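You operate a simulated robot arm through the tools that you are given. There is no shell and no other tool. Be economical: measure what you need, move in short steps, check, and stop when the job is done.

You are at the controls of a simulated robot arm. One attempt, no reset.

Task
Set the tub on the scale, add water, tare, tip in the silica.
Fine: water goes in ahead of the powder; jug and scoop end empty and go back; no dust, no spill.

The check looks at the end state, three seconds after you hand in, the way a careful person would. Anything else that was tipped, shoved, dropped, spilled or broken makes it a failure.

Robot
A 6-joint arm with a two-finger parallel gripper, fixed in place. Base frame: the origin is at the foot of the arm, x ahead of it, y to its left, z up; the work surface is at about z = 0.82. Readings come in m, degrees, newtons and seconds.
With the tool pointing down near the work surface it reaches from about 0.26 to 0.68 m from the base axis. Its first joint turns from -66.0 to 66.0 degrees. Payload 2.9 kg.
Tool frame: the origin (TCP) lies between the finger pads and is the grasp point; the fingertips stand 0.03 m ahead of it; z points along the fingers, y is the line along which they close. Largest opening 0.11 m; finger width 0.02, thickness 0.01; the body of the gripper, 0.048 by 0.112 m, starts 0.055 m behind the TCP.
Orientation is that of the tool frame in the base frame, as a unit quaternion [w, x, y, z]. With the fingers straight down and closing along the base's y, the tool's x points along the base's -x, its y along +y and its z along -z.

Tools
- The arm moves only by the tool arm_command. Its argument "commands" is text: rows parted by semicolons, each of 7 numbers parted by spaces: the shift along the base's x, y, z in units of 30 mm (1.0 is 30 mm), then the turn, a rotation vector about the base's x, y, z in units of 4 degrees (1.0 is 4 degrees), then the finger opening in m, from 0 to 0.11. In form: tx ty tz wx wy wz grip; .... A call has 1 to 12 rows; each row shifts and turns the commanded pose from where the row before left it. A call with a number of a shift or a turn outside -1 to 1 is refused whole. Rows are played at 5 a second. More than 0.05 m and 8.6 degrees between two rows, or a gripper value outside its range, and nothing of the call is played. Where a pose cannot be reached the arm comes as near as it can. A force on the tool above 40 N (or 10 N above the force at the start of the call, whichever is more), or a blocked arm, ends the call early, and 0.2 s more pass. The fingers move at their own pace (about 0.108 m/s each) and stop on an object; they squeeze with about 44 N. The grip force told is the motor's: it shows also when the fingers shut on nothing. Time passes only in rows, and 0.2 s behind the last, so rows that do not move let the fingers close. It gives the time, the measured TCP pose, the force on the tool (base axes), the opening and the grip force at its end, in the units of the frame above (readings bear some noise), and new pictures: "pictures" is both (left out), scene, wrist or none.
- Cameras (640 x 400 px; columns grow to the right, rows downward): "scene" is fixed at [0.0676, 0.4229, 1.3942]; the picture's right is [-0.85, -0.53, 0.00], its down [-0.24, 0.39, -0.89] and it looks along [0.47, -0.75, -0.46] (base axes); focal length 243 px, centre (320, 200). "wrist" rides on the gripper at [-0.036, 0, -0.057] in the tool frame; the picture's right is [0.00, -1.00, 0.00], its down [0.97, 0.00, -0.24] and it looks along [0.24, 0.00, 0.97] (tool axes); focal length 218 px, centre (320, 200). There is no depth. A picture from a camera that has moved, and an enlarged one, comes with that camera's place and axes in the base frame and with its lens.
- zoom(camera, box): a new picture of the part [left, top, right, bottom] of that camera's present view, enlarged. No time passes.
- finish_job(): hands the job in; it is judged then, once.

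Go step by step. Nothing tells you positions but the pictures and the camera data: compare them with the known pose of the tool, close in by small moves and look again before you grip or let go. The budget is 120 turns and 150 pictures, counting those below and the enlarged ones. Unless the task says otherwise, let go and move clear before handing in, and close with one line.

The tools are called by a JSON object that holds its "op" and its "data". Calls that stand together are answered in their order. arm_command: Moves the arm, as the interface text tells. Its arguments: {"type":"object","properties":{"commands":{"type":"string"},"pictures":{"type":"string","enum":["both","scene","wrist","none"]}},"required":["commands"]} The other tools are called the same way: zoom (camera, box) takes an enlarged picture of a part of a camera's view; finish_job () hands the job in.

At the start:

```text
clock: 0.0
ee_pos: [0.2899, -0.1277, 1.3162]
orientation: [0.0, 0.0, 1.0, 0.001]
wrist_force: [-0.7, -0.2, -0.5]
grip_width: 0.11
grasp_force: 0.1
```

scene: 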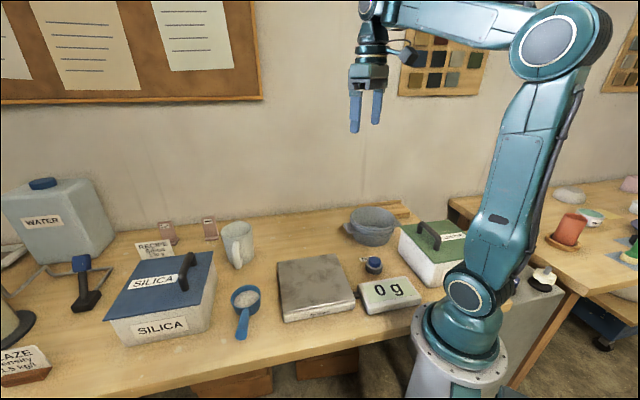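
wrist: 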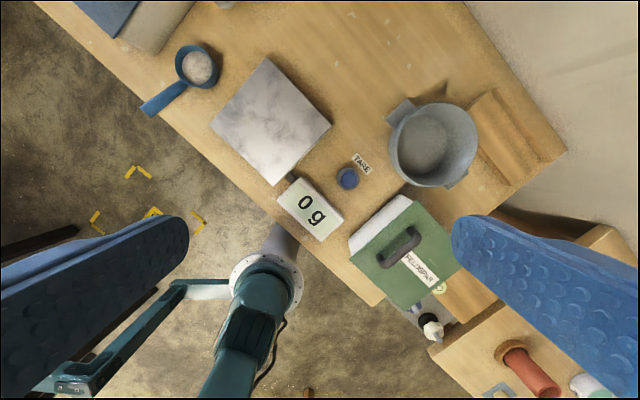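

I see the tub (grey, two-handled), scale with tare button, jug (mug), scoop with powder, and lidded bins. First I'll look closely at the details.

{"op": "zoom", "data": {"camera": "scene", "box": [100, 190, 300, 350]}}

{"op": "zoom", "data": {"camera": "scene", "box": [270, 180, 470, 330]}}

{"op": "zoom", "data": {"camera": "wrist", "box": [130, 0, 500, 240]}}

```text
2.50 times, centred on (200, 270) of scene
camera zoom: at [0.0676, 0.4229, 1.3942], right [-0.85, -0.53, 0.0], down [-0.24, 0.39, -0.89], along [0.47, -0.75, -0.46], focal length 608 px, centre (620, 25)
```

zoom: 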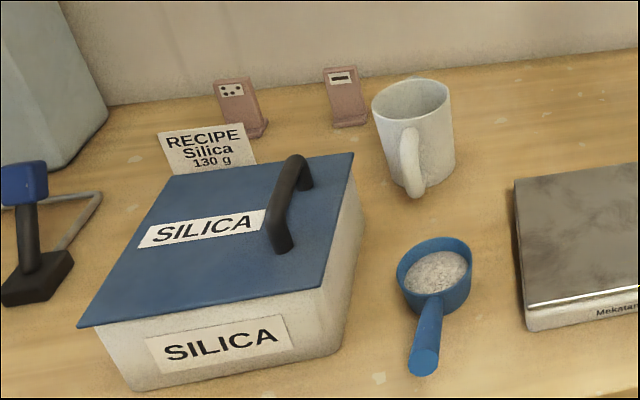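

```text
2.67 times, centred on (370, 255) of scene
camera zoom: at [0.0676, 0.4229, 1.3942], right [-0.85, -0.53, 0.0], down [-0.24, 0.39, -0.89], along [0.47, -0.75, -0.46], focal length 648 px, centre (187, 53)
```

zoom: 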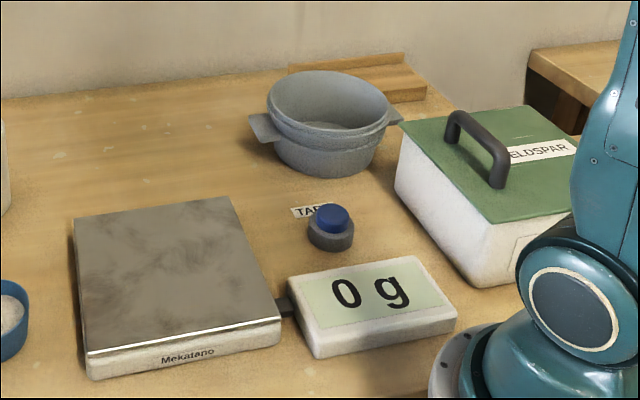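

```text
1.67 times, centred on (315, 120) of wrist
camera zoom: at [0.3259, -0.1289, 1.3719], right [0.0, -1.0, 0.0], down [-0.97, 0.0, 0.24], along [-0.24, 0.0, -0.97], focal length 364 px, centre (328, 333)
```

zoom: 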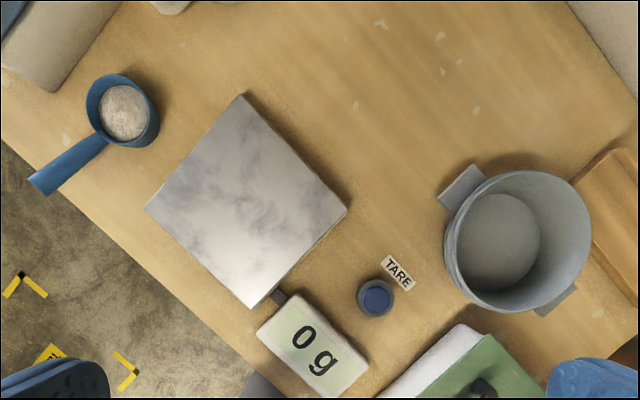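

The jug stands far off near (0.66, 0.0), the scoop near (0.48, 0.13), the scale near (0.37, -0.02), the tub near (0.33, -0.38) and the tare button near (0.25, -0.20). I'll move the wrist camera over the jug and scoop for a better look.

{"op": "arm_command", "data": {"commands": "1 0.8 -0.3 0 0 0 0.11;1 0.8 -0.3 0 0 0 0.11;1 0.8 -0.3 0 0 0 0.11;1 0.8 -0.3 0 0 0 0.11;1 0.8 -0.3 0 0 0 0.11;1 0.8 -0.3 0 0 0 0.11;0.7 0.8 -0.3 0 0 0 0.11;0 0 0 0 0 0 0.11", "pictures": "both"}}

```text
clock: 1.8
ee_pos: [0.4912, 0.0401, 1.2514]
orientation: [0.001, 0.0, 1.0, 0.0]
wrist_force: [1.0, -0.1, -0.1]
grip_width: 0.1099
grasp_force: 0.1
camera wrist: at [0.5269, 0.0393, 1.309], right [0.0, -1.0, 0.0], down [-0.97, 0.0, 0.24], along [-0.24, 0.0, -0.97], focal length 218 px, centre (320, 200)
```

scene: 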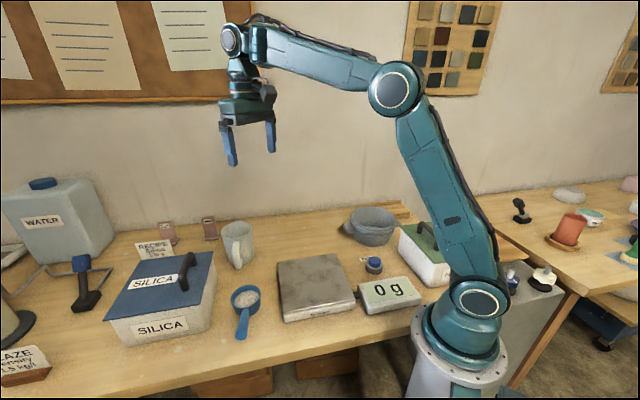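
wrist: 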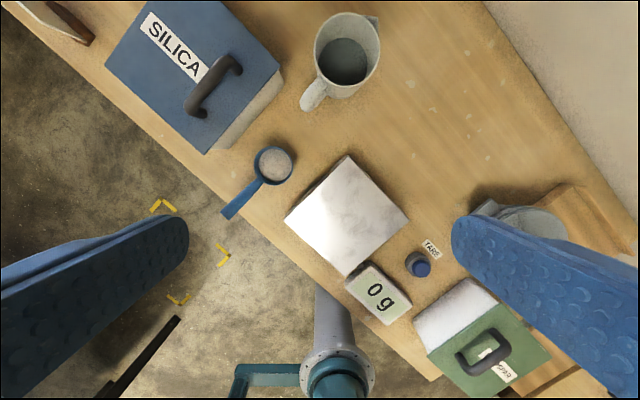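

{"op": "zoom", "data": {"camera": "wrist", "box": [220, 0, 420, 230]}}

```text
1.74 times, centred on (320, 115) of wrist
camera zoom: at [0.5269, 0.0393, 1.309], right [0.0, -1.0, 0.0], down [-0.97, 0.0, 0.24], along [-0.24, 0.0, -0.97], focal length 380 px, centre (320, 348)
```

zoom: 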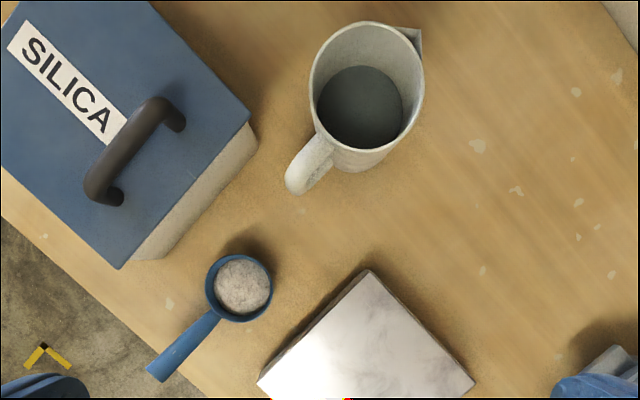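

The jug holds dark water (about half full), with its handle pointing (-0.7, 0.7) and its spout opposite. The scoop is full. Next I look at the tub from close above.

{"op": "arm_command", "data": {"commands": "-0.45 -1 -0.28 0 0 0 0.11;-0.45 -1 -0.28 0 0 0 0.11;-0.45 -1 -0.28 0 0 0 0.11;-0.45 -1 -0.28 0 0 0 0.11;-0.45 -1 -0.28 0 0 0 0.11;-0.45 -1 -0.28 0 0 0 0.11;-0.45 -1 -0.28 0 0 0 0.11;-0.45 -1 -0.28 0 0 0 0.11;-0.45 -1 -0.28 0 0 0 0.11;-0.45 -1 -0.28 0 0 0 0.11;-0.45 -1 -0.28 0 0 0 0.11;-0.45 -1 -0.28 0 0 0 0.11", "pictures": "wrist"}}

{"op": "zoom", "data": {"camera": "scene", "box": [330, 190, 430, 260]}}

```text
clock: 4.4
ee_pos: [0.3308, -0.3189, 1.1517]
orientation: [0.001, -0.001, 1.0, 0.001]
wrist_force: [0.1, -0.8, -0.4]
grip_width: 0.1098
grasp_force: 0.1
camera wrist: at [0.3657, -0.3211, 1.2082], right [0.0, -1.0, 0.0], down [-0.97, 0.0, 0.24], along [-0.24, 0.0, -0.97], focal length 218 px, centre (320, 200)
```

wrist: 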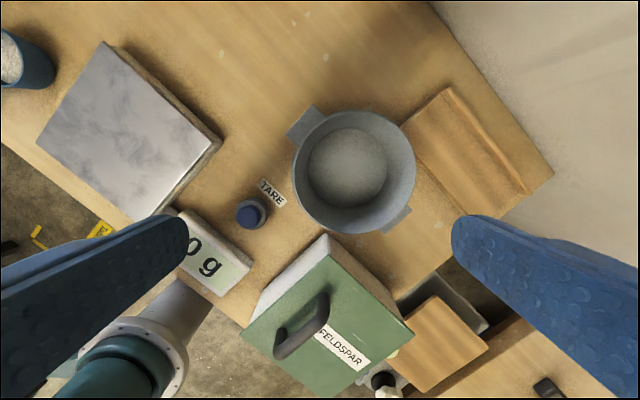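

```text
5.71 times, centred on (380, 225) of scene
camera zoom: at [0.0676, 0.4229, 1.3942], right [-0.85, -0.53, 0.0], down [-0.24, 0.39, -0.89], along [0.48, -0.75, -0.46], focal length 1389 px, centre (-23, 57)
```

zoom: 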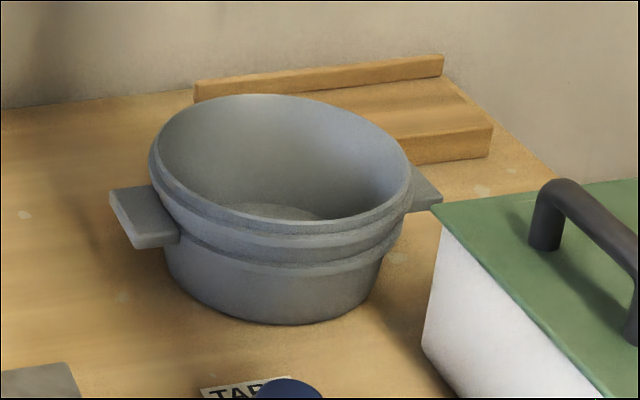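

The tub centre is about (0.330, -0.369), rim z ≈ 0.90 with radius 0.087, ears at ±45°. The scale plate centre is about (0.372, -0.016), z ≈ 0.85. I'll pinch the tub's wall on the +y side, with one finger inside.

{"op": "arm_command", "data": {"commands": "0 0.18 -0.9 0 0 0 0.06;0 0.18 -0.9 0 0 0 0.06;0 0.18 -0.9 0 0 0 0.06;0 0.18 -0.9 0 0 0 0.06;0 0.18 -0.9 0 0 0 0.06;0 0.18 -0.9 0 0 0 0.06;0 0.15 -0.9 0 0 0 0.06;0 0 0 0 0 0 0.06", "pictures": "both"}}

{"op": "zoom", "data": {"camera": "scene", "box": [310, 130, 450, 260]}}

```text
clock: 6.2
ee_pos: [0.3299, -0.2831, 0.9627]
orientation: [0.001, 0.0, 1.0, 0.0]
wrist_force: [-0.5, 0.7, -0.3]
grip_width: 0.0601
grasp_force: 0.1
camera wrist: at [0.3658, -0.284, 1.0197], right [0.0, -1.0, 0.0], down [-0.97, 0.0, 0.24], along [-0.24, 0.0, -0.97], focal length 218 px, centre (320, 200)
```

scene: 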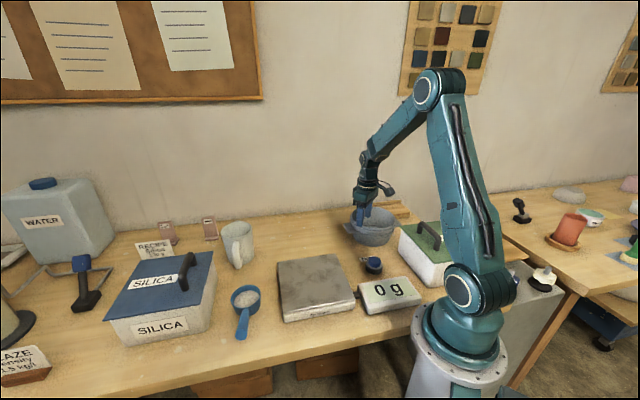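
wrist: 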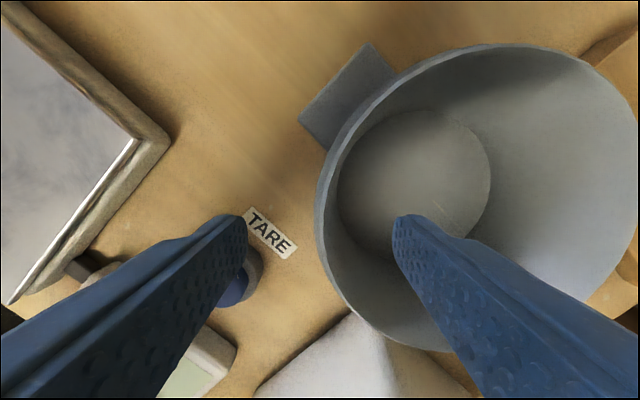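

```text
3.08 times, centred on (380, 195) of scene
camera zoom: at [0.0676, 0.4229, 1.3942], right [-0.85, -0.53, 0.0], down [-0.24, 0.39, -0.89], along [0.47, -0.75, -0.46], focal length 748 px, centre (135, 215)
```

zoom: 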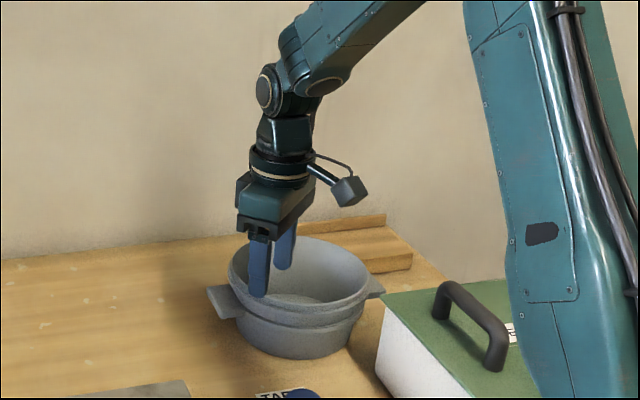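

The rim wall lies between the fingers as planned. I'll descend to about z 0.886 and close.

{"op": "arm_command", "data": {"commands": "0 -0.15 -0.8 0 0 0 0.06;0 0 -0.8 0 0 0 0.06;0 0 -0.9 0 0 0 0.06;0 0 0 0 0 0 0.06;0 0 0 0 0 0 0;0 0 0 0 0 0 0;0 0 0 0 0 0 0", "pictures": "both"}}

```text
clock: 7.8
ee_pos: [0.3307, -0.2887, 0.8883]
orientation: [0.002, 0.001, 1.0, -0.002]
wrist_force: [-4.8, 3.6, 18.9]
grip_width: 0.0146
grasp_force: 43.9
camera wrist: at [0.3656, -0.2892, 0.9452], right [0.0, -1.0, 0.0], down [-0.97, 0.0, 0.24], along [-0.24, 0.0, -0.97], focal length 218 px, centre (320, 200)
```

scene: 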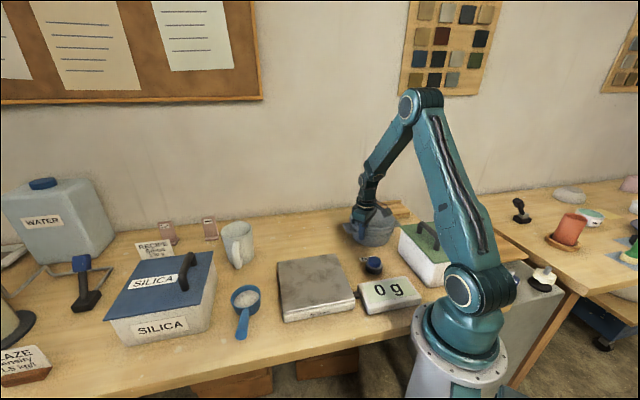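
wrist: 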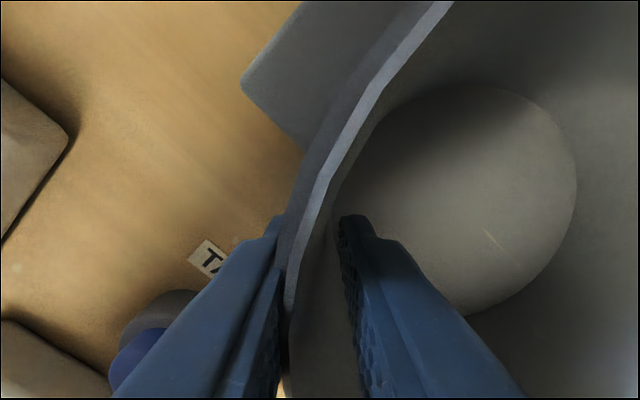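

Gripped (width 0.015, 44 N). I'll lift slowly and check.

{"op": "arm_command", "data": {"commands": "0 0 0.4 0 0 0 0;0 0 0.6 0 0 0 0;0 0 0.8 0 0 0 0;0 0 0.8 0 0 0 0;0 0 0 0 0 0 0", "pictures": "both"}}

{"op": "zoom", "data": {"camera": "scene", "box": [310, 160, 450, 270]}}

```text
clock: 9.0
ee_pos: [0.3297, -0.2873, 0.9649]
orientation: [0.0, 0.0, 1.0, -0.001]
wrist_force: [-0.2, -0.7, -2.0]
grip_width: 0.007
grasp_force: 44.4
camera wrist: at [0.3649, -0.2879, 1.0225], right [0.0, -1.0, 0.0], down [-0.97, 0.0, 0.24], along [-0.24, 0.0, -0.97], focal length 218 px, centre (320, 200)
```

scene: 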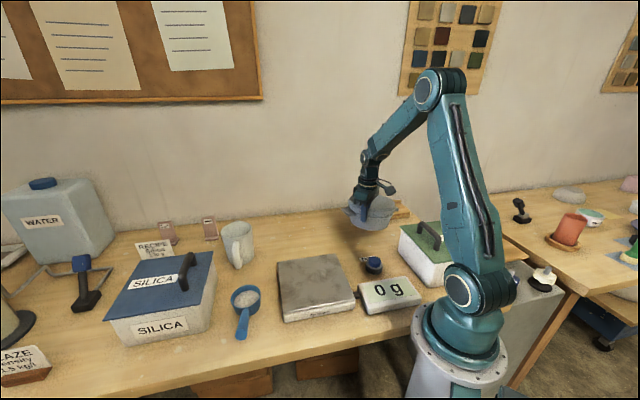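
wrist: 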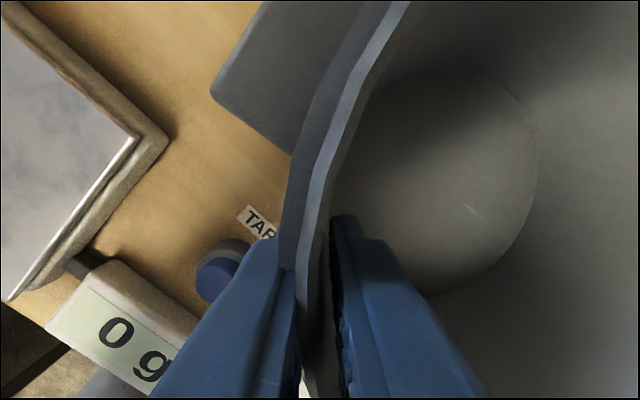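

```text
3.64 times, centred on (380, 215) of scene
camera zoom: at [0.0677, 0.4229, 1.3942], right [-0.85, -0.53, 0.0], down [-0.24, 0.39, -0.89], along [0.47, -0.75, -0.46], focal length 884 px, centre (102, 146)
```

zoom: 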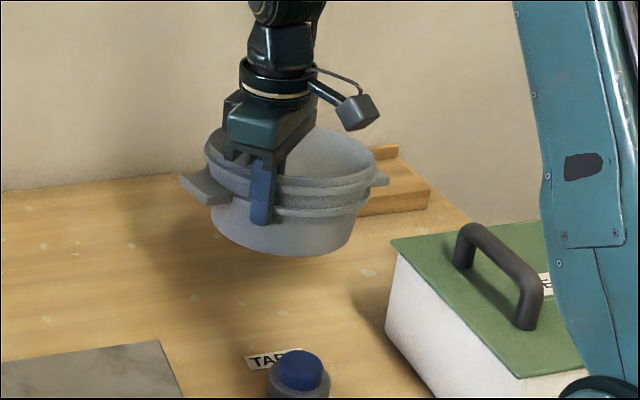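

The tub hangs with a slight tilt (~5°). I'll level it and carry it over the scale.

{"op": "arm_command", "data": {"commands": "0.117 0.98 0.4 -0.4 0 0 0;0.117 0.98 0.3 -0.4 0 0 0;0.117 0.98 0 -0.4 0 0 0;0.117 0.98 0 0 0 0 0;0.117 0.98 0 0 0 0 0;0.117 0.98 0 0 0 0 0;0.117 0.98 0 0 0 0 0;0.117 0.98 0 0 0 0 0;0.117 0.98 0 0 0 0 0;0.117 0.98 0 0 0 0 0;0.117 0.98 0 0 0 0 0;0.117 0.98 0 0 0 0 0", "pictures": "scene"}}

{"op": "zoom", "data": {"camera": "scene", "box": [220, 180, 400, 330]}}

{"op": "zoom", "data": {"camera": "wrist", "box": [0, 0, 640, 400]}}

```text
clock: 11.6
ee_pos: [0.3712, 0.0649, 0.9846]
orientation: [0.001, 0.0, 0.999, -0.042]
wrist_force: [0.3, 0.9, -1.3]
grip_width: 0.0071
grasp_force: 44.2
```

scene: 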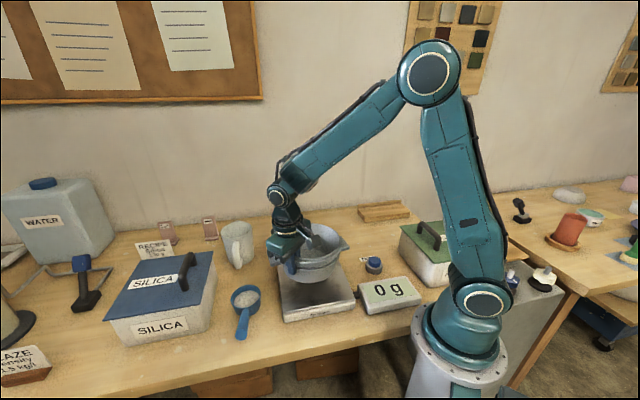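

```text
2.67 times, centred on (310, 255) of scene
camera zoom: at [0.0677, 0.4229, 1.3942], right [-0.85, -0.53, 0.0], down [-0.24, 0.39, -0.89], along [0.47, -0.75, -0.46], focal length 648 px, centre (347, 53)
```

zoom: 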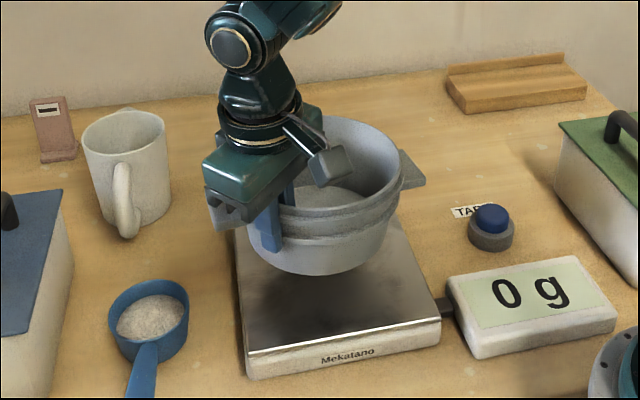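

```text
1.00 times, centred on (320, 200) of wrist
camera zoom: at [0.4076, 0.069, 1.042], right [0.0, -1.0, 0.08], down [-0.97, 0.02, 0.24], along [-0.24, -0.08, -0.97], focal length 218 px, centre (320, 200)
```

zoom: 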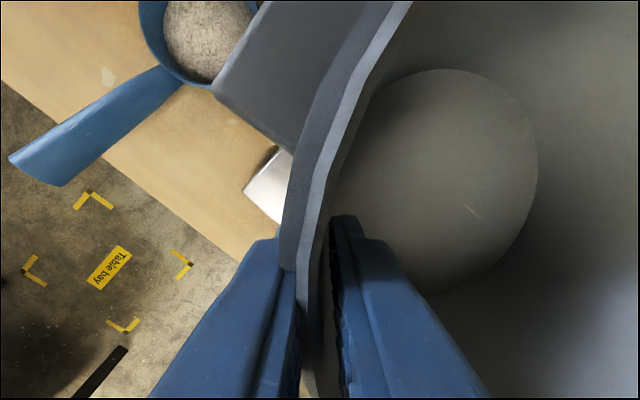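

The tub is over the scale, clear of the scoop. I lower it until nearly touching.

{"op": "arm_command", "data": {"commands": "0 0 -0.8 0 0 0 0;0 0 -0.7 0 0 0 0;0 0 -0.3 0 0 0 0;0 0 0 0 0 0 0", "pictures": "none"}}

{"op": "zoom", "data": {"camera": "scene", "box": [220, 180, 400, 330]}}

```text
clock: 12.6
ee_pos: [0.3729, 0.0667, 0.9325]
orientation: [0.003, 0.001, 0.999, -0.042]
wrist_force: [-1.9, 7.9, 19.1]
grip_width: 0.0081
grasp_force: 44.2
```

```text
2.67 times, centred on (310, 255) of scene
camera zoom: at [0.0674, 0.4231, 1.3942], right [-0.85, -0.53, 0.0], down [-0.24, 0.39, -0.89], along [0.48, -0.75, -0.46], focal length 648 px, centre (347, 53)
```

zoom: 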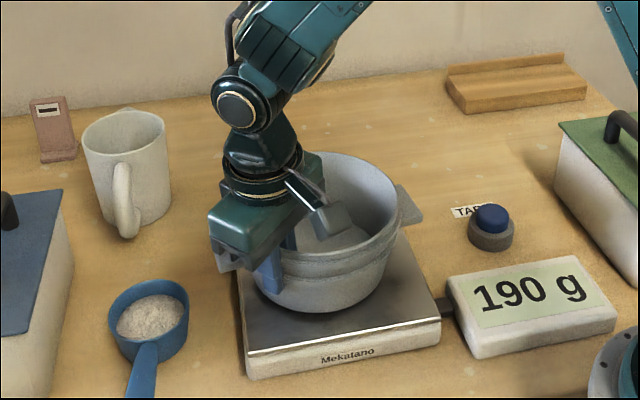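

It has touched the plate (190 g on the display). I'll ease off slightly, open and rise.

{"op": "arm_command", "data": {"commands": "0 0 0.05 0 0 0 0;0 0 0 0 0 0 0.045;0 0 0 0 0 0 0.045;0 0 0 0.6 0 0 0.045;0 0 0 0.6 0 0 0.045;0 0 0.7 0 0 0 0.045;0 0 1 0 0 0 0.045;0 0 1 0 0 0 0.045;0 0 1 0 0 0 0.045;0 0 1 0 0 0 0.045;0 0 1 0 0 0 0.045", "pictures": "both"}}

{"op": "zoom", "data": {"camera": "scene", "box": [220, 180, 420, 330]}}

```text
clock: 15.0
ee_pos: [0.3711, 0.0661, 1.1058]
orientation: [0.0, -0.001, 1.0, 0.0]
wrist_force: [-0.3, -0.6, 0.0]
grip_width: 0.045
grasp_force: 0.1
camera wrist: at [0.4064, 0.0656, 1.162], right [0.0, -1.0, 0.0], down [-0.97, 0.0, 0.24], along [-0.24, 0.0, -0.97], focal length 218 px, centre (320, 200)
```

scene: 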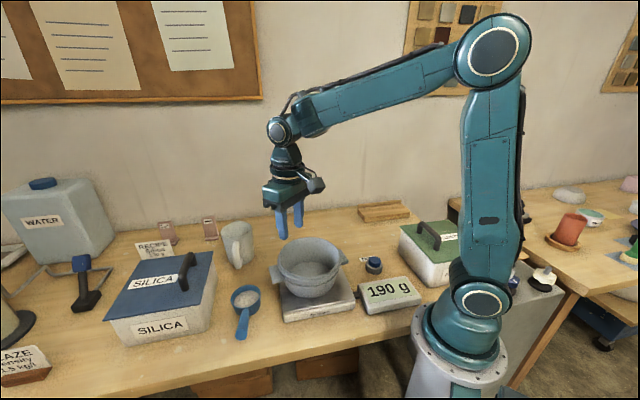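
wrist: 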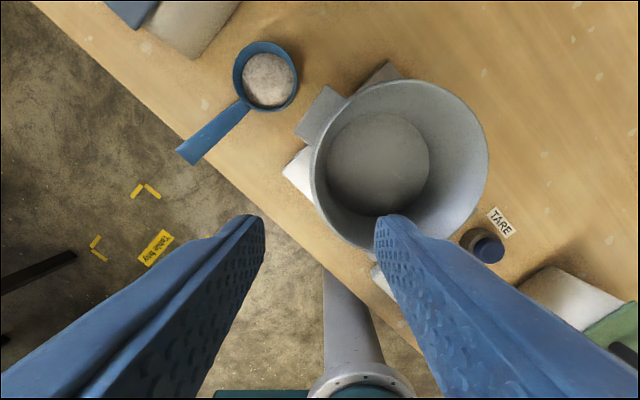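

```text
2.67 times, centred on (320, 255) of scene
camera zoom: at [0.0676, 0.4229, 1.3942], right [-0.85, -0.53, 0.0], down [-0.24, 0.39, -0.89], along [0.47, -0.75, -0.46], focal length 648 px, centre (320, 53)
```

zoom: 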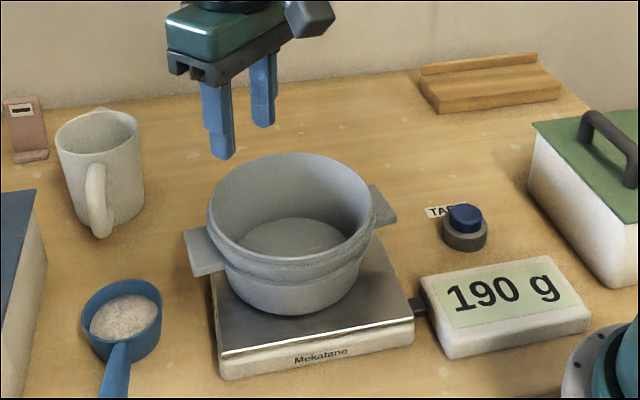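

The tub is standing flat on the scale at about (0.386, -0.016), 190 g. Now I go above the jug's handle, yawed -45° so the fingers straddle it.

{"op": "arm_command", "data": {"commands": "0.66 -0.03 -0.1 0 0 -0.94 0.06;0.66 -0.03 -0.1 0 0 -0.94 0.06;0.66 -0.03 -0.1 0 0 -0.94 0.06;0.66 -0.03 -0.1 0 0 -0.94 0.06;0.66 -0.03 -0.1 0 0 -0.94 0.06;0.66 -0.03 -0.1 0 0 -0.94 0.06;0.66 -0.03 -0.1 0 0 -0.94 0.06;0.66 -0.03 -0.1 0 0 -0.94 0.06;0.66 -0.03 -0.1 0 0 -0.94 0.06;0.66 -0.03 -0.1 0 0 -0.94 0.06;0.66 -0.03 -0.1 0 0 -0.94 0.06;0.66 -0.03 -0.1 0 0 -0.9 0.06", "pictures": "both"}}

{"op": "zoom", "data": {"camera": "scene", "box": [180, 130, 320, 290]}}

```text
clock: 17.6
ee_pos: [0.6083, 0.0557, 1.0695]
orientation: [0.001, 0.383, 0.924, -0.001]
wrist_force: [0.4, -0.1, 0.3]
grip_width: 0.0601
grasp_force: 0.0
camera wrist: at [0.6341, 0.028, 1.126], right [-0.71, -0.71, 0.0], down [-0.69, 0.69, 0.24], along [-0.17, 0.17, -0.97], focal length 218 px, centre (320, 200)
```

scene: 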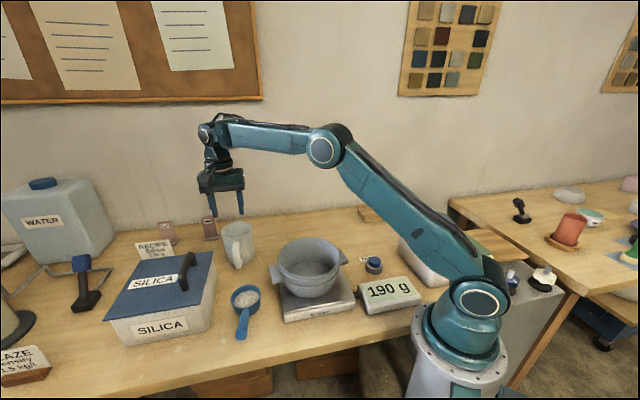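
wrist: 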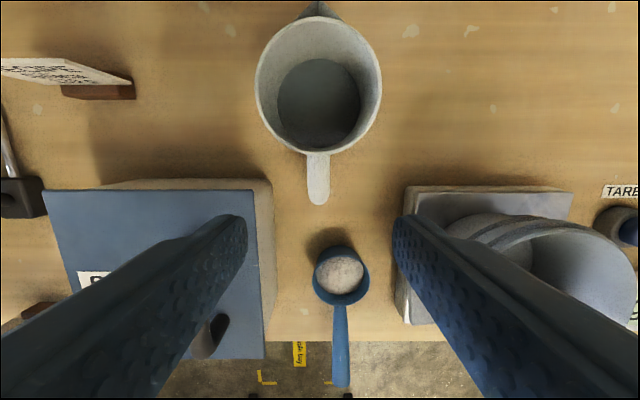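

```text
2.50 times, centred on (250, 210) of scene
camera zoom: at [0.0676, 0.4229, 1.3942], right [-0.85, -0.53, 0.0], down [-0.24, 0.39, -0.89], along [0.47, -0.75, -0.46], focal length 608 px, centre (495, 175)
```

zoom: 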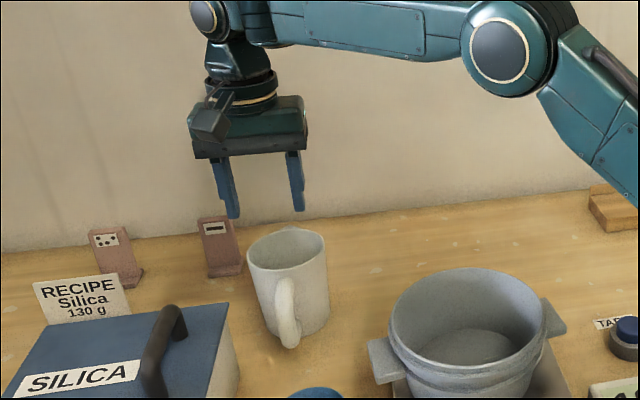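

Aligned; the handle's outer bar sits about 12 mm further out (toward the table front). I shift there, descend partway and check.

{"op": "arm_command", "data": {"commands": "-0.27 0.27 -0.9 0 0 0 0.06;0 0 -0.9 0 0 0 0.06;0 0 -0.9 0 0 0 0.06;0 0 -0.9 0 0 0 0.06;0 0 -0.8 0 0 0 0.06;0 0 0 0 0 0 0.06", "pictures": "wrist"}}

{"op": "zoom", "data": {"camera": "scene", "box": [190, 170, 290, 280]}}

```text
clock: 19.0
ee_pos: [0.6013, 0.0618, 0.9359]
orientation: [0.001, 0.382, 0.924, -0.001]
wrist_force: [0.5, 0.2, 0.6]
grip_width: 0.0599
grasp_force: 0.1
camera wrist: at [0.6261, 0.0356, 0.9933], right [-0.71, -0.71, 0.0], down [-0.69, 0.69, 0.24], along [-0.17, 0.17, -0.97], focal length 218 px, centre (320, 200)
```

wrist: 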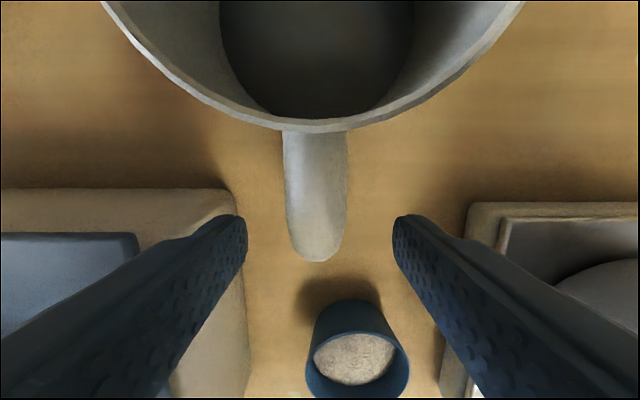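

```text
3.64 times, centred on (240, 225) of scene
camera zoom: at [0.0676, 0.4229, 1.3942], right [-0.85, -0.53, 0.0], down [-0.24, 0.39, -0.89], along [0.47, -0.75, -0.46], focal length 884 px, centre (611, 109)
```

zoom: 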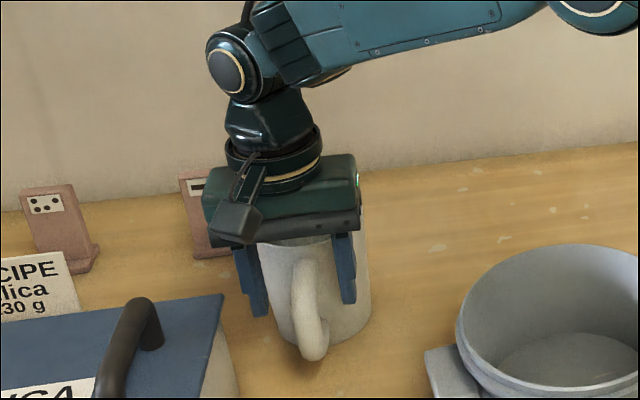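

The handle is centred between the fingers. I go down 60 mm, 6 mm further out, then close on the bar.

{"op": "arm_command", "data": {"commands": "-0.14 0.14 -0.7 0 0 0 0.06;0 0 -0.7 0 0 0 0.06;0 0 -0.65 0 0 0 0.06;0 0 0 0 0 0 0.06", "pictures": "wrist"}}

{"op": "zoom", "data": {"camera": "scene", "box": [190, 170, 290, 280]}}

```text
clock: 20.0
ee_pos: [0.5962, 0.0654, 0.8753]
orientation: [0.001, 0.383, 0.924, 0.0]
wrist_force: [-0.8, 0.0, -0.3]
grip_width: 0.0598
grasp_force: 0.0
camera wrist: at [0.6225, 0.0401, 0.9318], right [-0.71, -0.71, 0.0], down [-0.69, 0.69, 0.24], along [-0.17, 0.17, -0.97], focal length 218 px, centre (320, 200)
```

wrist: 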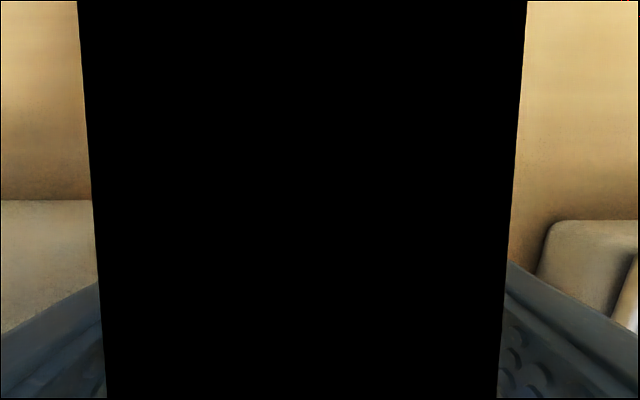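

```text
3.64 times, centred on (240, 225) of scene
camera zoom: at [0.0676, 0.4229, 1.3942], right [-0.85, -0.53, 0.0], down [-0.24, 0.39, -0.89], along [0.47, -0.75, -0.46], focal length 884 px, centre (611, 109)
```

zoom: 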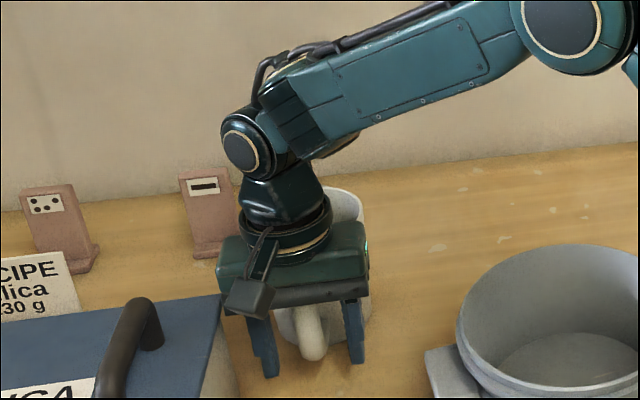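

The camera lens just sits against the handle; no contact force is felt. I close the fingers.

{"op": "arm_command", "data": {"commands": "0 0 0 0 0 0 0;0 0 0 0 0 0 0;0 0 0 0 0 0 0;0 0 0 0 0 0 0", "pictures": "none"}}

{"op": "zoom", "data": {"camera": "scene", "box": [190, 170, 290, 280]}}

```text
clock: 21.0
ee_pos: [0.5965, 0.0664, 0.8759]
orientation: [0.001, 0.382, 0.924, -0.001]
wrist_force: [0.2, 0.3, -0.1]
grip_width: 0.0215
grasp_force: 44.0
```

```text
3.64 times, centred on (240, 225) of scene
camera zoom: at [0.0677, 0.4229, 1.3942], right [-0.85, -0.53, 0.0], down [-0.24, 0.39, -0.89], along [0.47, -0.75, -0.46], focal length 884 px, centre (611, 109)
```

zoom: 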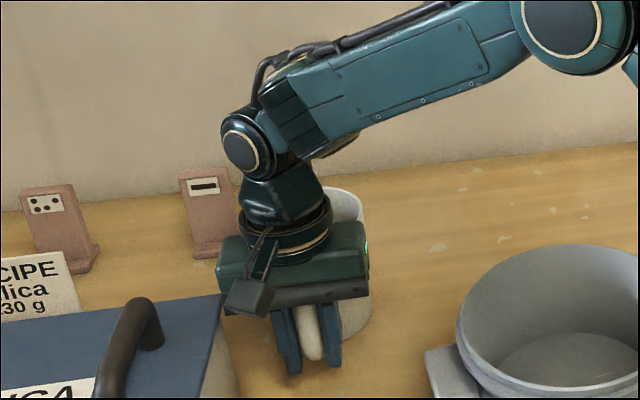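

The handle is held (22 mm, 44 N). I note the pose (0.596, 0.066, 0.876) for the return and lift gently.

{"op": "arm_command", "data": {"commands": "0 0 0.3 0 0 0 0;0 0 0.5 0 0 0 0;0 0 0.6 0 0 0 0;0 0 0.6 0 0 0 0;0 0 0 0 0 0 0", "pictures": "scene"}}

{"op": "zoom", "data": {"camera": "scene", "box": [190, 150, 290, 260]}}

```text
clock: 22.2
ee_pos: [0.5965, 0.066, 0.9351]
orientation: [0.001, 0.383, 0.924, 0.0]
wrist_force: [-0.1, 0.0, -3.3]
grip_width: 0.0216
grasp_force: 43.6
```

scene: 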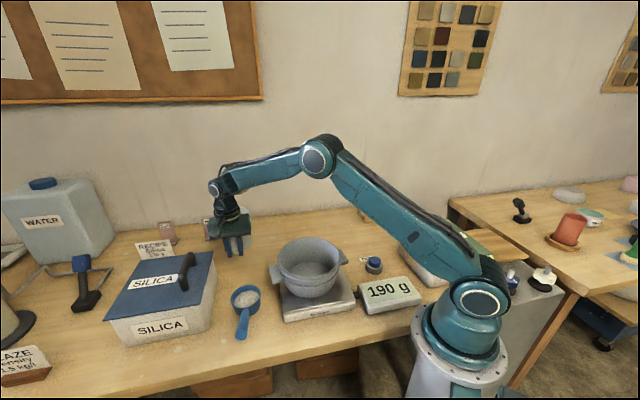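

```text
3.64 times, centred on (240, 205) of scene
camera zoom: at [0.0677, 0.4229, 1.3942], right [-0.85, -0.53, 0.0], down [-0.24, 0.39, -0.89], along [0.47, -0.75, -0.46], focal length 884 px, centre (611, 182)
```

zoom: 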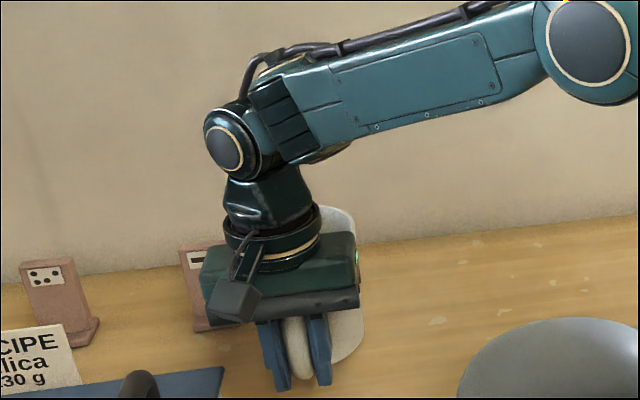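

The jug hangs level and steady (~3.3 N). I lift it, turn the spout toward -y and carry it to the +y side of the tub.

{"op": "arm_command", "data": {"commands": "0 0 1 0 0 0 0;0 0 1 0 0 0 0;-0.7 0.313 0.35 0 0 -0.9 0;-0.7 0.313 0.35 0 0 -1 0;-0.7 0.313 0.35 0 0 -1 0;-0.7 0.313 0.35 0 0 -1 0;-0.7 0.313 0.35 0 0 -1 0;-0.7 0.313 0.35 0 0 -1 0;-0.7 0.313 0.35 0 0 -1 0;-0.7 0.313 0.35 0 0 -1 0;-0.7 0.313 0.35 0 0 -1 0;-0.7 0.313 0.35 0 0 -1 0", "pictures": "both"}}

```text
clock: 24.8
ee_pos: [0.3861, 0.1613, 1.1008]
orientation: [0.001, 0.673, 0.74, -0.001]
wrist_force: [-0.7, 1.0, -3.7]
grip_width: 0.0217
grasp_force: 44.4
camera wrist: at [0.3892, 0.1243, 1.1573], right [-1.0, -0.09, 0.0], down [-0.09, 0.97, 0.24], along [-0.02, 0.24, -0.97], focal length 218 px, centre (320, 200)
```

scene: 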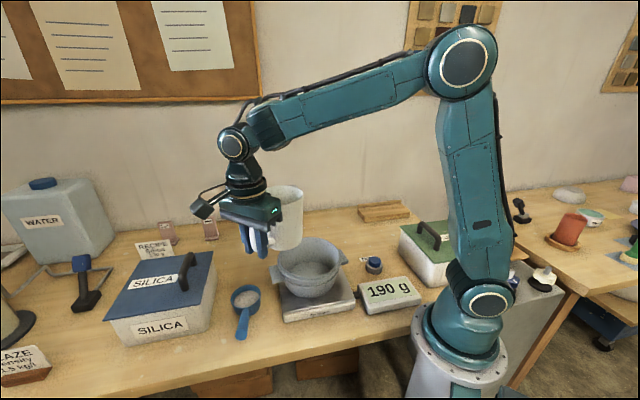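
wrist: 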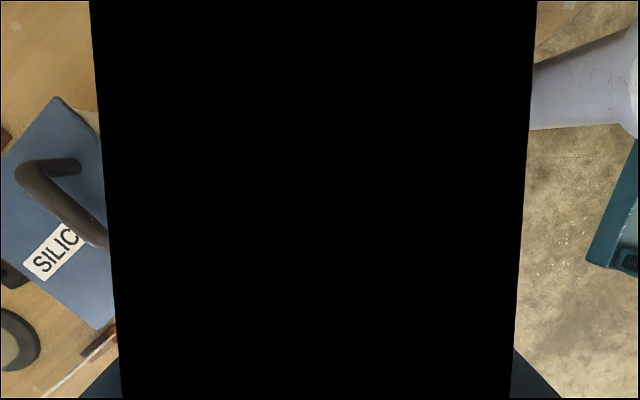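

Still level. I finish the yaw and begin tilting to about 40°.

{"op": "arm_command", "data": {"commands": "0 0 0 0 0 -0.7 0;0 0 0 0 0 -0.65 0;0 0.1 0 1 0 0 0;0 0.08 0 1 0 0 0;0 0.06 0 1 0 0 0;0 0.04 0 1 0 0 0;0 0 0 1 0 0 0;0 -0.02 0 1 0 0 0;0 -0.05 0 1 0 0 0;0 -0.07 0 1 0 0 0;0 -0.1 0 1 0 0 0;0 -0.14 0 1 0 0 0", "pictures": "scene"}}

{"op": "zoom", "data": {"camera": "scene", "box": [190, 150, 430, 320]}}

```text
clock: 27.4
ee_pos: [0.3861, 0.1574, 1.1004]
orientation: [-0.242, 0.664, 0.665, 0.241]
wrist_force: [1.0, -0.1, -4.0]
grip_width: 0.0216
grasp_force: 44.3
```

scene: 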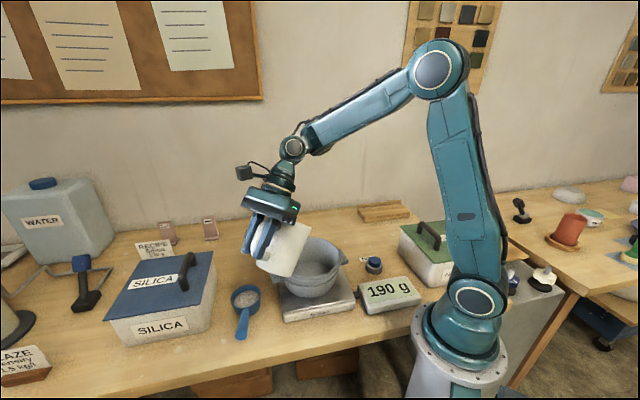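

```text
2.35 times, centred on (310, 235) of scene
camera zoom: at [0.0677, 0.4229, 1.3942], right [-0.85, -0.53, 0.0], down [-0.24, 0.39, -0.89], along [0.47, -0.75, -0.46], focal length 572 px, centre (344, 118)
```

zoom: 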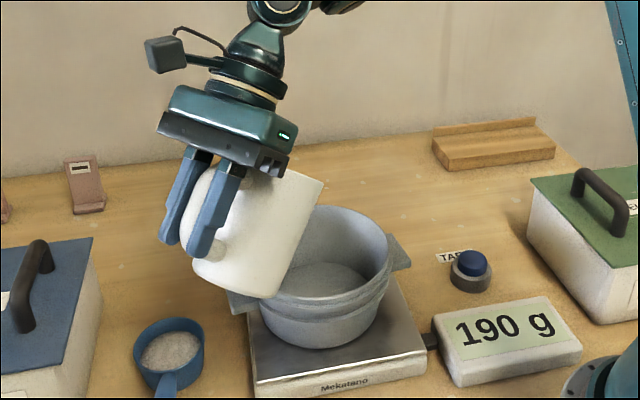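

The spout is over the tub. I continue to 60°, watching the display.

{"op": "arm_command", "data": {"commands": "0 -0.16 0 1 0 0 0;0 -0.18 0 1 0 0 0;0 -0.2 0 1 0 0 0;0 -0.22 0 1 0 0 0;0 -0.24 0 1 0 0 0;0 0 0 0 0 0 0;0 0 0 0 0 0 0", "pictures": "none"}}

{"op": "zoom", "data": {"camera": "scene", "box": [190, 150, 430, 320]}}

```text
clock: 29.0
ee_pos: [0.3864, 0.1275, 1.1001]
orientation: [-0.353, 0.612, 0.613, 0.354]
wrist_force: [-0.1, 0.1, -1.1]
grip_width: 0.0212
grasp_force: 43.8
```

```text
2.35 times, centred on (310, 235) of scene
camera zoom: at [0.0677, 0.4229, 1.3942], right [-0.85, -0.53, 0.0], down [-0.24, 0.39, -0.89], along [0.47, -0.75, -0.46], focal length 572 px, centre (344, 118)
```

zoom: 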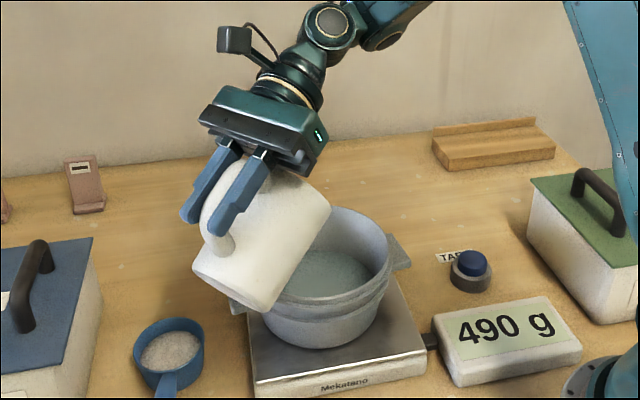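

The display jumped to 490 g, so 300 g of water is already in. I tilt further to drain the jug fully.

{"op": "arm_command", "data": {"commands": "0 -0.26 0.15 1 0 0 0;0 -0.27 0.15 1 0 0 0;0 -0.3 0.15 1 0 0 0;0 -0.31 0.15 1 0 0 0;0 -0.33 0.15 1 0 0 0;0 -0.34 0.1 1 0 0 0;0 -0.35 0.1 1 0 0 0;0 -0.36 0.05 1 0 0 0;0 -0.37 0 1 0 0 0;0 -0.37 0 1 0 0 0;0 0 0 0 0 0 0;0 0 0 0 0 0 0", "pictures": "both"}}

{"op": "zoom", "data": {"camera": "scene", "box": [190, 150, 430, 320]}}

```text
clock: 30.1
ee_pos: [0.3676, 0.1356, 1.0844]
orientation: [-0.428, 0.551, 0.56, 0.447]
wrist_force: [-0.4, -0.7, 3.2]
grip_width: 0.0211
grasp_force: 43.9
out of reach, approached as far as the arm can: row 3, 4, 5
stopped in row 5: the force on the tool passed its limit (the readings are from after the stop); the commanded pose is now the measured one
camera wrist: at [0.3678, 0.0709, 1.0612], right [-1.0, 0.0, -0.03], down [-0.03, -0.01, 1.0], along [0.0, 1.0, 0.01], focal length 218 px, centre (320, 200)
```

scene: 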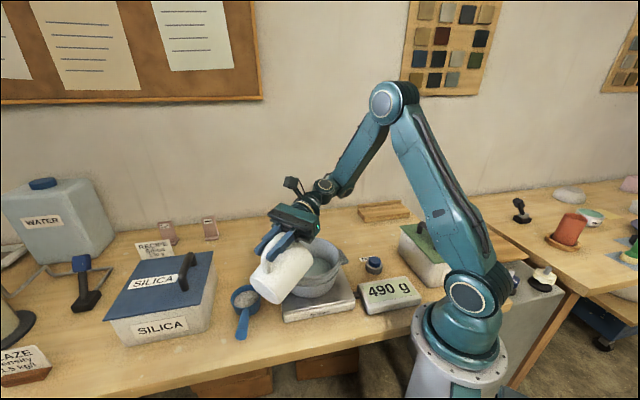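
wrist: 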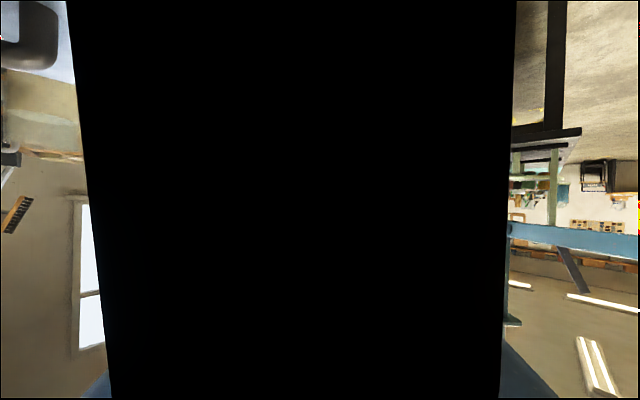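

```text
2.35 times, centred on (310, 235) of scene
camera zoom: at [0.0676, 0.4229, 1.3942], right [-0.85, -0.53, 0.0], down [-0.24, 0.39, -0.89], along [0.47, -0.75, -0.46], focal length 572 px, centre (344, 118)
```

zoom: 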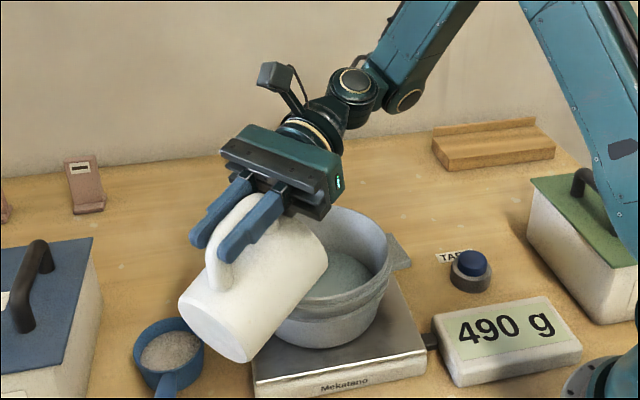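

The wrist reached its limit and the arm sagged near the tub rim; the display still reads 490 g and the tub looks unmoved. I lift straight up first.

{"op": "arm_command", "data": {"commands": "0 0 0.5 0 0 0 0;0 0 0.7 0 0 0 0;0 0 0.7 -0.5 0 0 0;0.3 0 0.7 -1 0 0 0;0.3 0 0.5 -1 0 0 0;0 0 0 0 0 0 0", "pictures": "scene"}}

{"op": "zoom", "data": {"camera": "scene", "box": [190, 130, 430, 320]}}

```text
clock: 31.5
ee_pos: [0.3818, 0.1423, 1.134]
orientation: [-0.379, 0.586, 0.597, 0.396]
wrist_force: [0.1, 0.5, -1.3]
grip_width: 0.021
grasp_force: 43.8
out of reach, approached as far as the arm can: row 1, 2, 3
```

scene: 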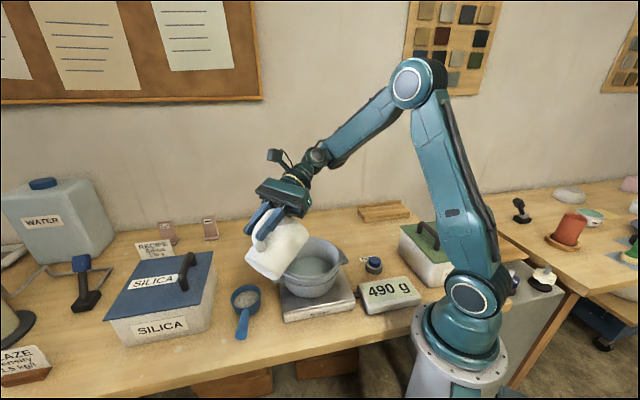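

```text
2.11 times, centred on (310, 225) of scene
camera zoom: at [0.0676, 0.4229, 1.3942], right [-0.85, -0.53, 0.0], down [-0.24, 0.39, -0.89], along [0.47, -0.75, -0.46], focal length 512 px, centre (341, 147)
```

zoom: 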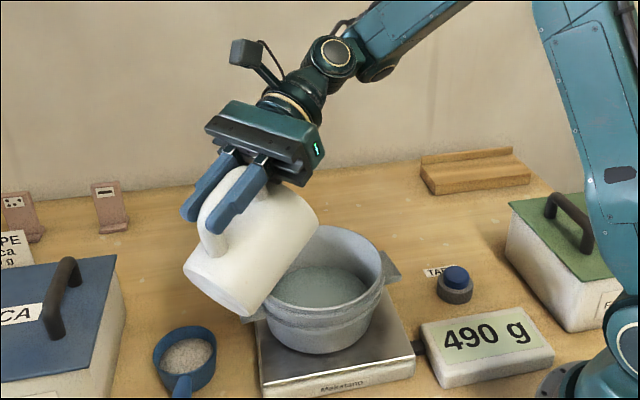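

The tub stayed put and the jug weighs only ~1.2 N now. I right the jug over the tub.

{"op": "arm_command", "data": {"commands": "0 0.1 0.05 -1 0.02 0 0;0 0.1 0.05 -1 0.02 0 0;0 0.1 0 -1 0.02 0 0;0 0.1 0 -1 0.02 0 0;0 0.1 0 -1 0.02 0 0;0 0.05 0 -1 0.02 -0.02 0;0 0.05 0 -1 0.02 -0.02 0;0 0 0 -1 0.02 -0.02 0;0 0 0 -1 0.02 -0.02 0;0 0 0 -1 0.02 -0.02 0;0 0 0 -1 0.02 -0.02 0;0 0 0 -1 0.02 -0.02 0", "pictures": "none"}}

{"op": "arm_command", "data": {"commands": "0 0 0 -1 0.03 -0.02 0;0 0 0 -1 0.03 -0.02 0;0 0 0 -1 0.03 -0.02 0;0 0 0 -1 0.03 -0.02 0;0 0 0 -0.6 0 0 0;0 0 0 0 0 0 0", "pictures": "both"}}

```text
clock: 34.1
ee_pos: [0.3827, 0.1601, 1.1359]
orientation: [-0.112, 0.696, 0.7, 0.116]
wrist_force: [-0.2, -0.6, -0.3]
grip_width: 0.021
grasp_force: 43.8
```

```text
clock: 35.5
ee_pos: [0.3825, 0.1598, 1.1359]
orientation: [-0.002, 0.707, 0.707, -0.001]
wrist_force: [-0.8, 0.3, -1.6]
grip_width: 0.0214
grasp_force: 44.3
camera wrist: at [0.3821, 0.1231, 1.1926], right [-1.0, 0.0, 0.0], down [0.0, 0.97, 0.24], along [0.0, 0.24, -0.97], focal length 218 px, centre (320, 200)
```

scene: 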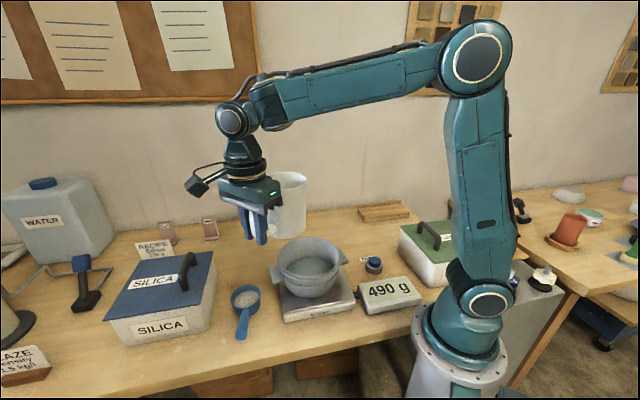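
wrist: 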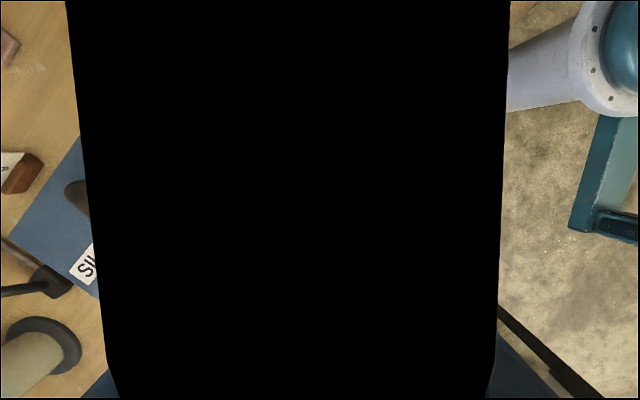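

Jug upright again. I carry it back above its place, undoing the yaw.

{"op": "arm_command", "data": {"commands": "0.595 -0.26 0 0 0 0.94 0;0.595 -0.26 0 0 0 0.94 0;0.595 -0.26 0 0 0 0.94 0;0.595 -0.26 0 0 0 0.94 0;0.595 -0.26 -0.3 0 0 0.94 0;0.595 -0.26 -0.4 0 0 0.94 0;0.595 -0.26 -0.5 0 0 0.94 0;0.595 -0.26 -0.5 0 0 0.94 0;0.595 -0.26 -0.5 0 0 0.94 0;0.595 -0.26 -0.5 0 0 0.94 0;0.595 -0.26 -0.5 0 0 0.94 0;0.595 -0.26 -0.5 0 0 0.91 0", "pictures": "none"}}

{"op": "zoom", "data": {"camera": "scene", "box": [180, 130, 320, 290]}}

```text
clock: 38.1
ee_pos: [0.5963, 0.0667, 1.0247]
orientation: [-0.002, 0.381, 0.924, -0.002]
wrist_force: [0.4, 0.3, -0.7]
grip_width: 0.0213
grasp_force: 43.7
```

```text
2.50 times, centred on (250, 210) of scene
camera zoom: at [0.0676, 0.4229, 1.3942], right [-0.85, -0.53, 0.0], down [-0.24, 0.39, -0.89], along [0.47, -0.75, -0.46], focal length 608 px, centre (495, 175)
```

zoom: 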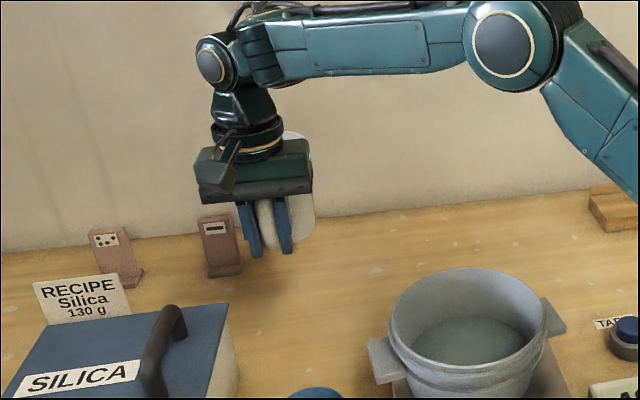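

It hangs about level. I lower it to just above the table, then gently down.

{"op": "arm_command", "data": {"commands": "0 0 -0.9 0 0 0 0;0 0 -0.9 0 0 0 0;0 0 -0.9 0 0 0 0;0 0 -0.9 0 0 0 0;0 0 -0.5 0 0 0 0;0 0 -0.4 0 0 0 0;0 0 -0.2 0 0 0 0;0 0 0 0 0 0 0", "pictures": "none"}}

{"op": "zoom", "data": {"camera": "scene", "box": [190, 170, 290, 280]}}

```text
clock: 39.9
ee_pos: [0.5954, 0.0665, 0.8841]
orientation: [-0.002, 0.383, 0.924, 0.0]
wrist_force: [0.3, -0.1, -1.4]
grip_width: 0.0214
grasp_force: 44.1
```

```text
3.64 times, centred on (240, 225) of scene
camera zoom: at [0.0677, 0.4229, 1.3942], right [-0.85, -0.53, 0.0], down [-0.24, 0.39, -0.89], along [0.47, -0.75, -0.46], focal length 884 px, centre (611, 109)
```

zoom: 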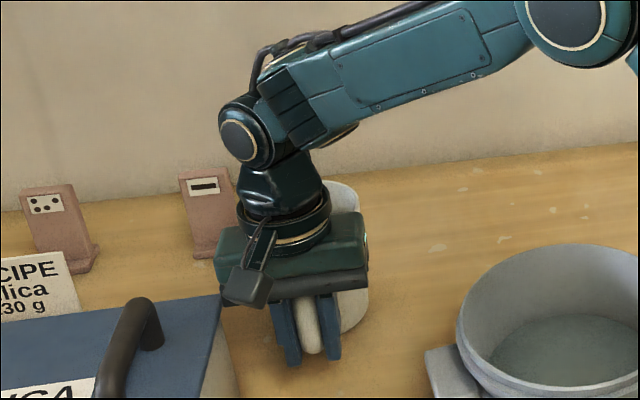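

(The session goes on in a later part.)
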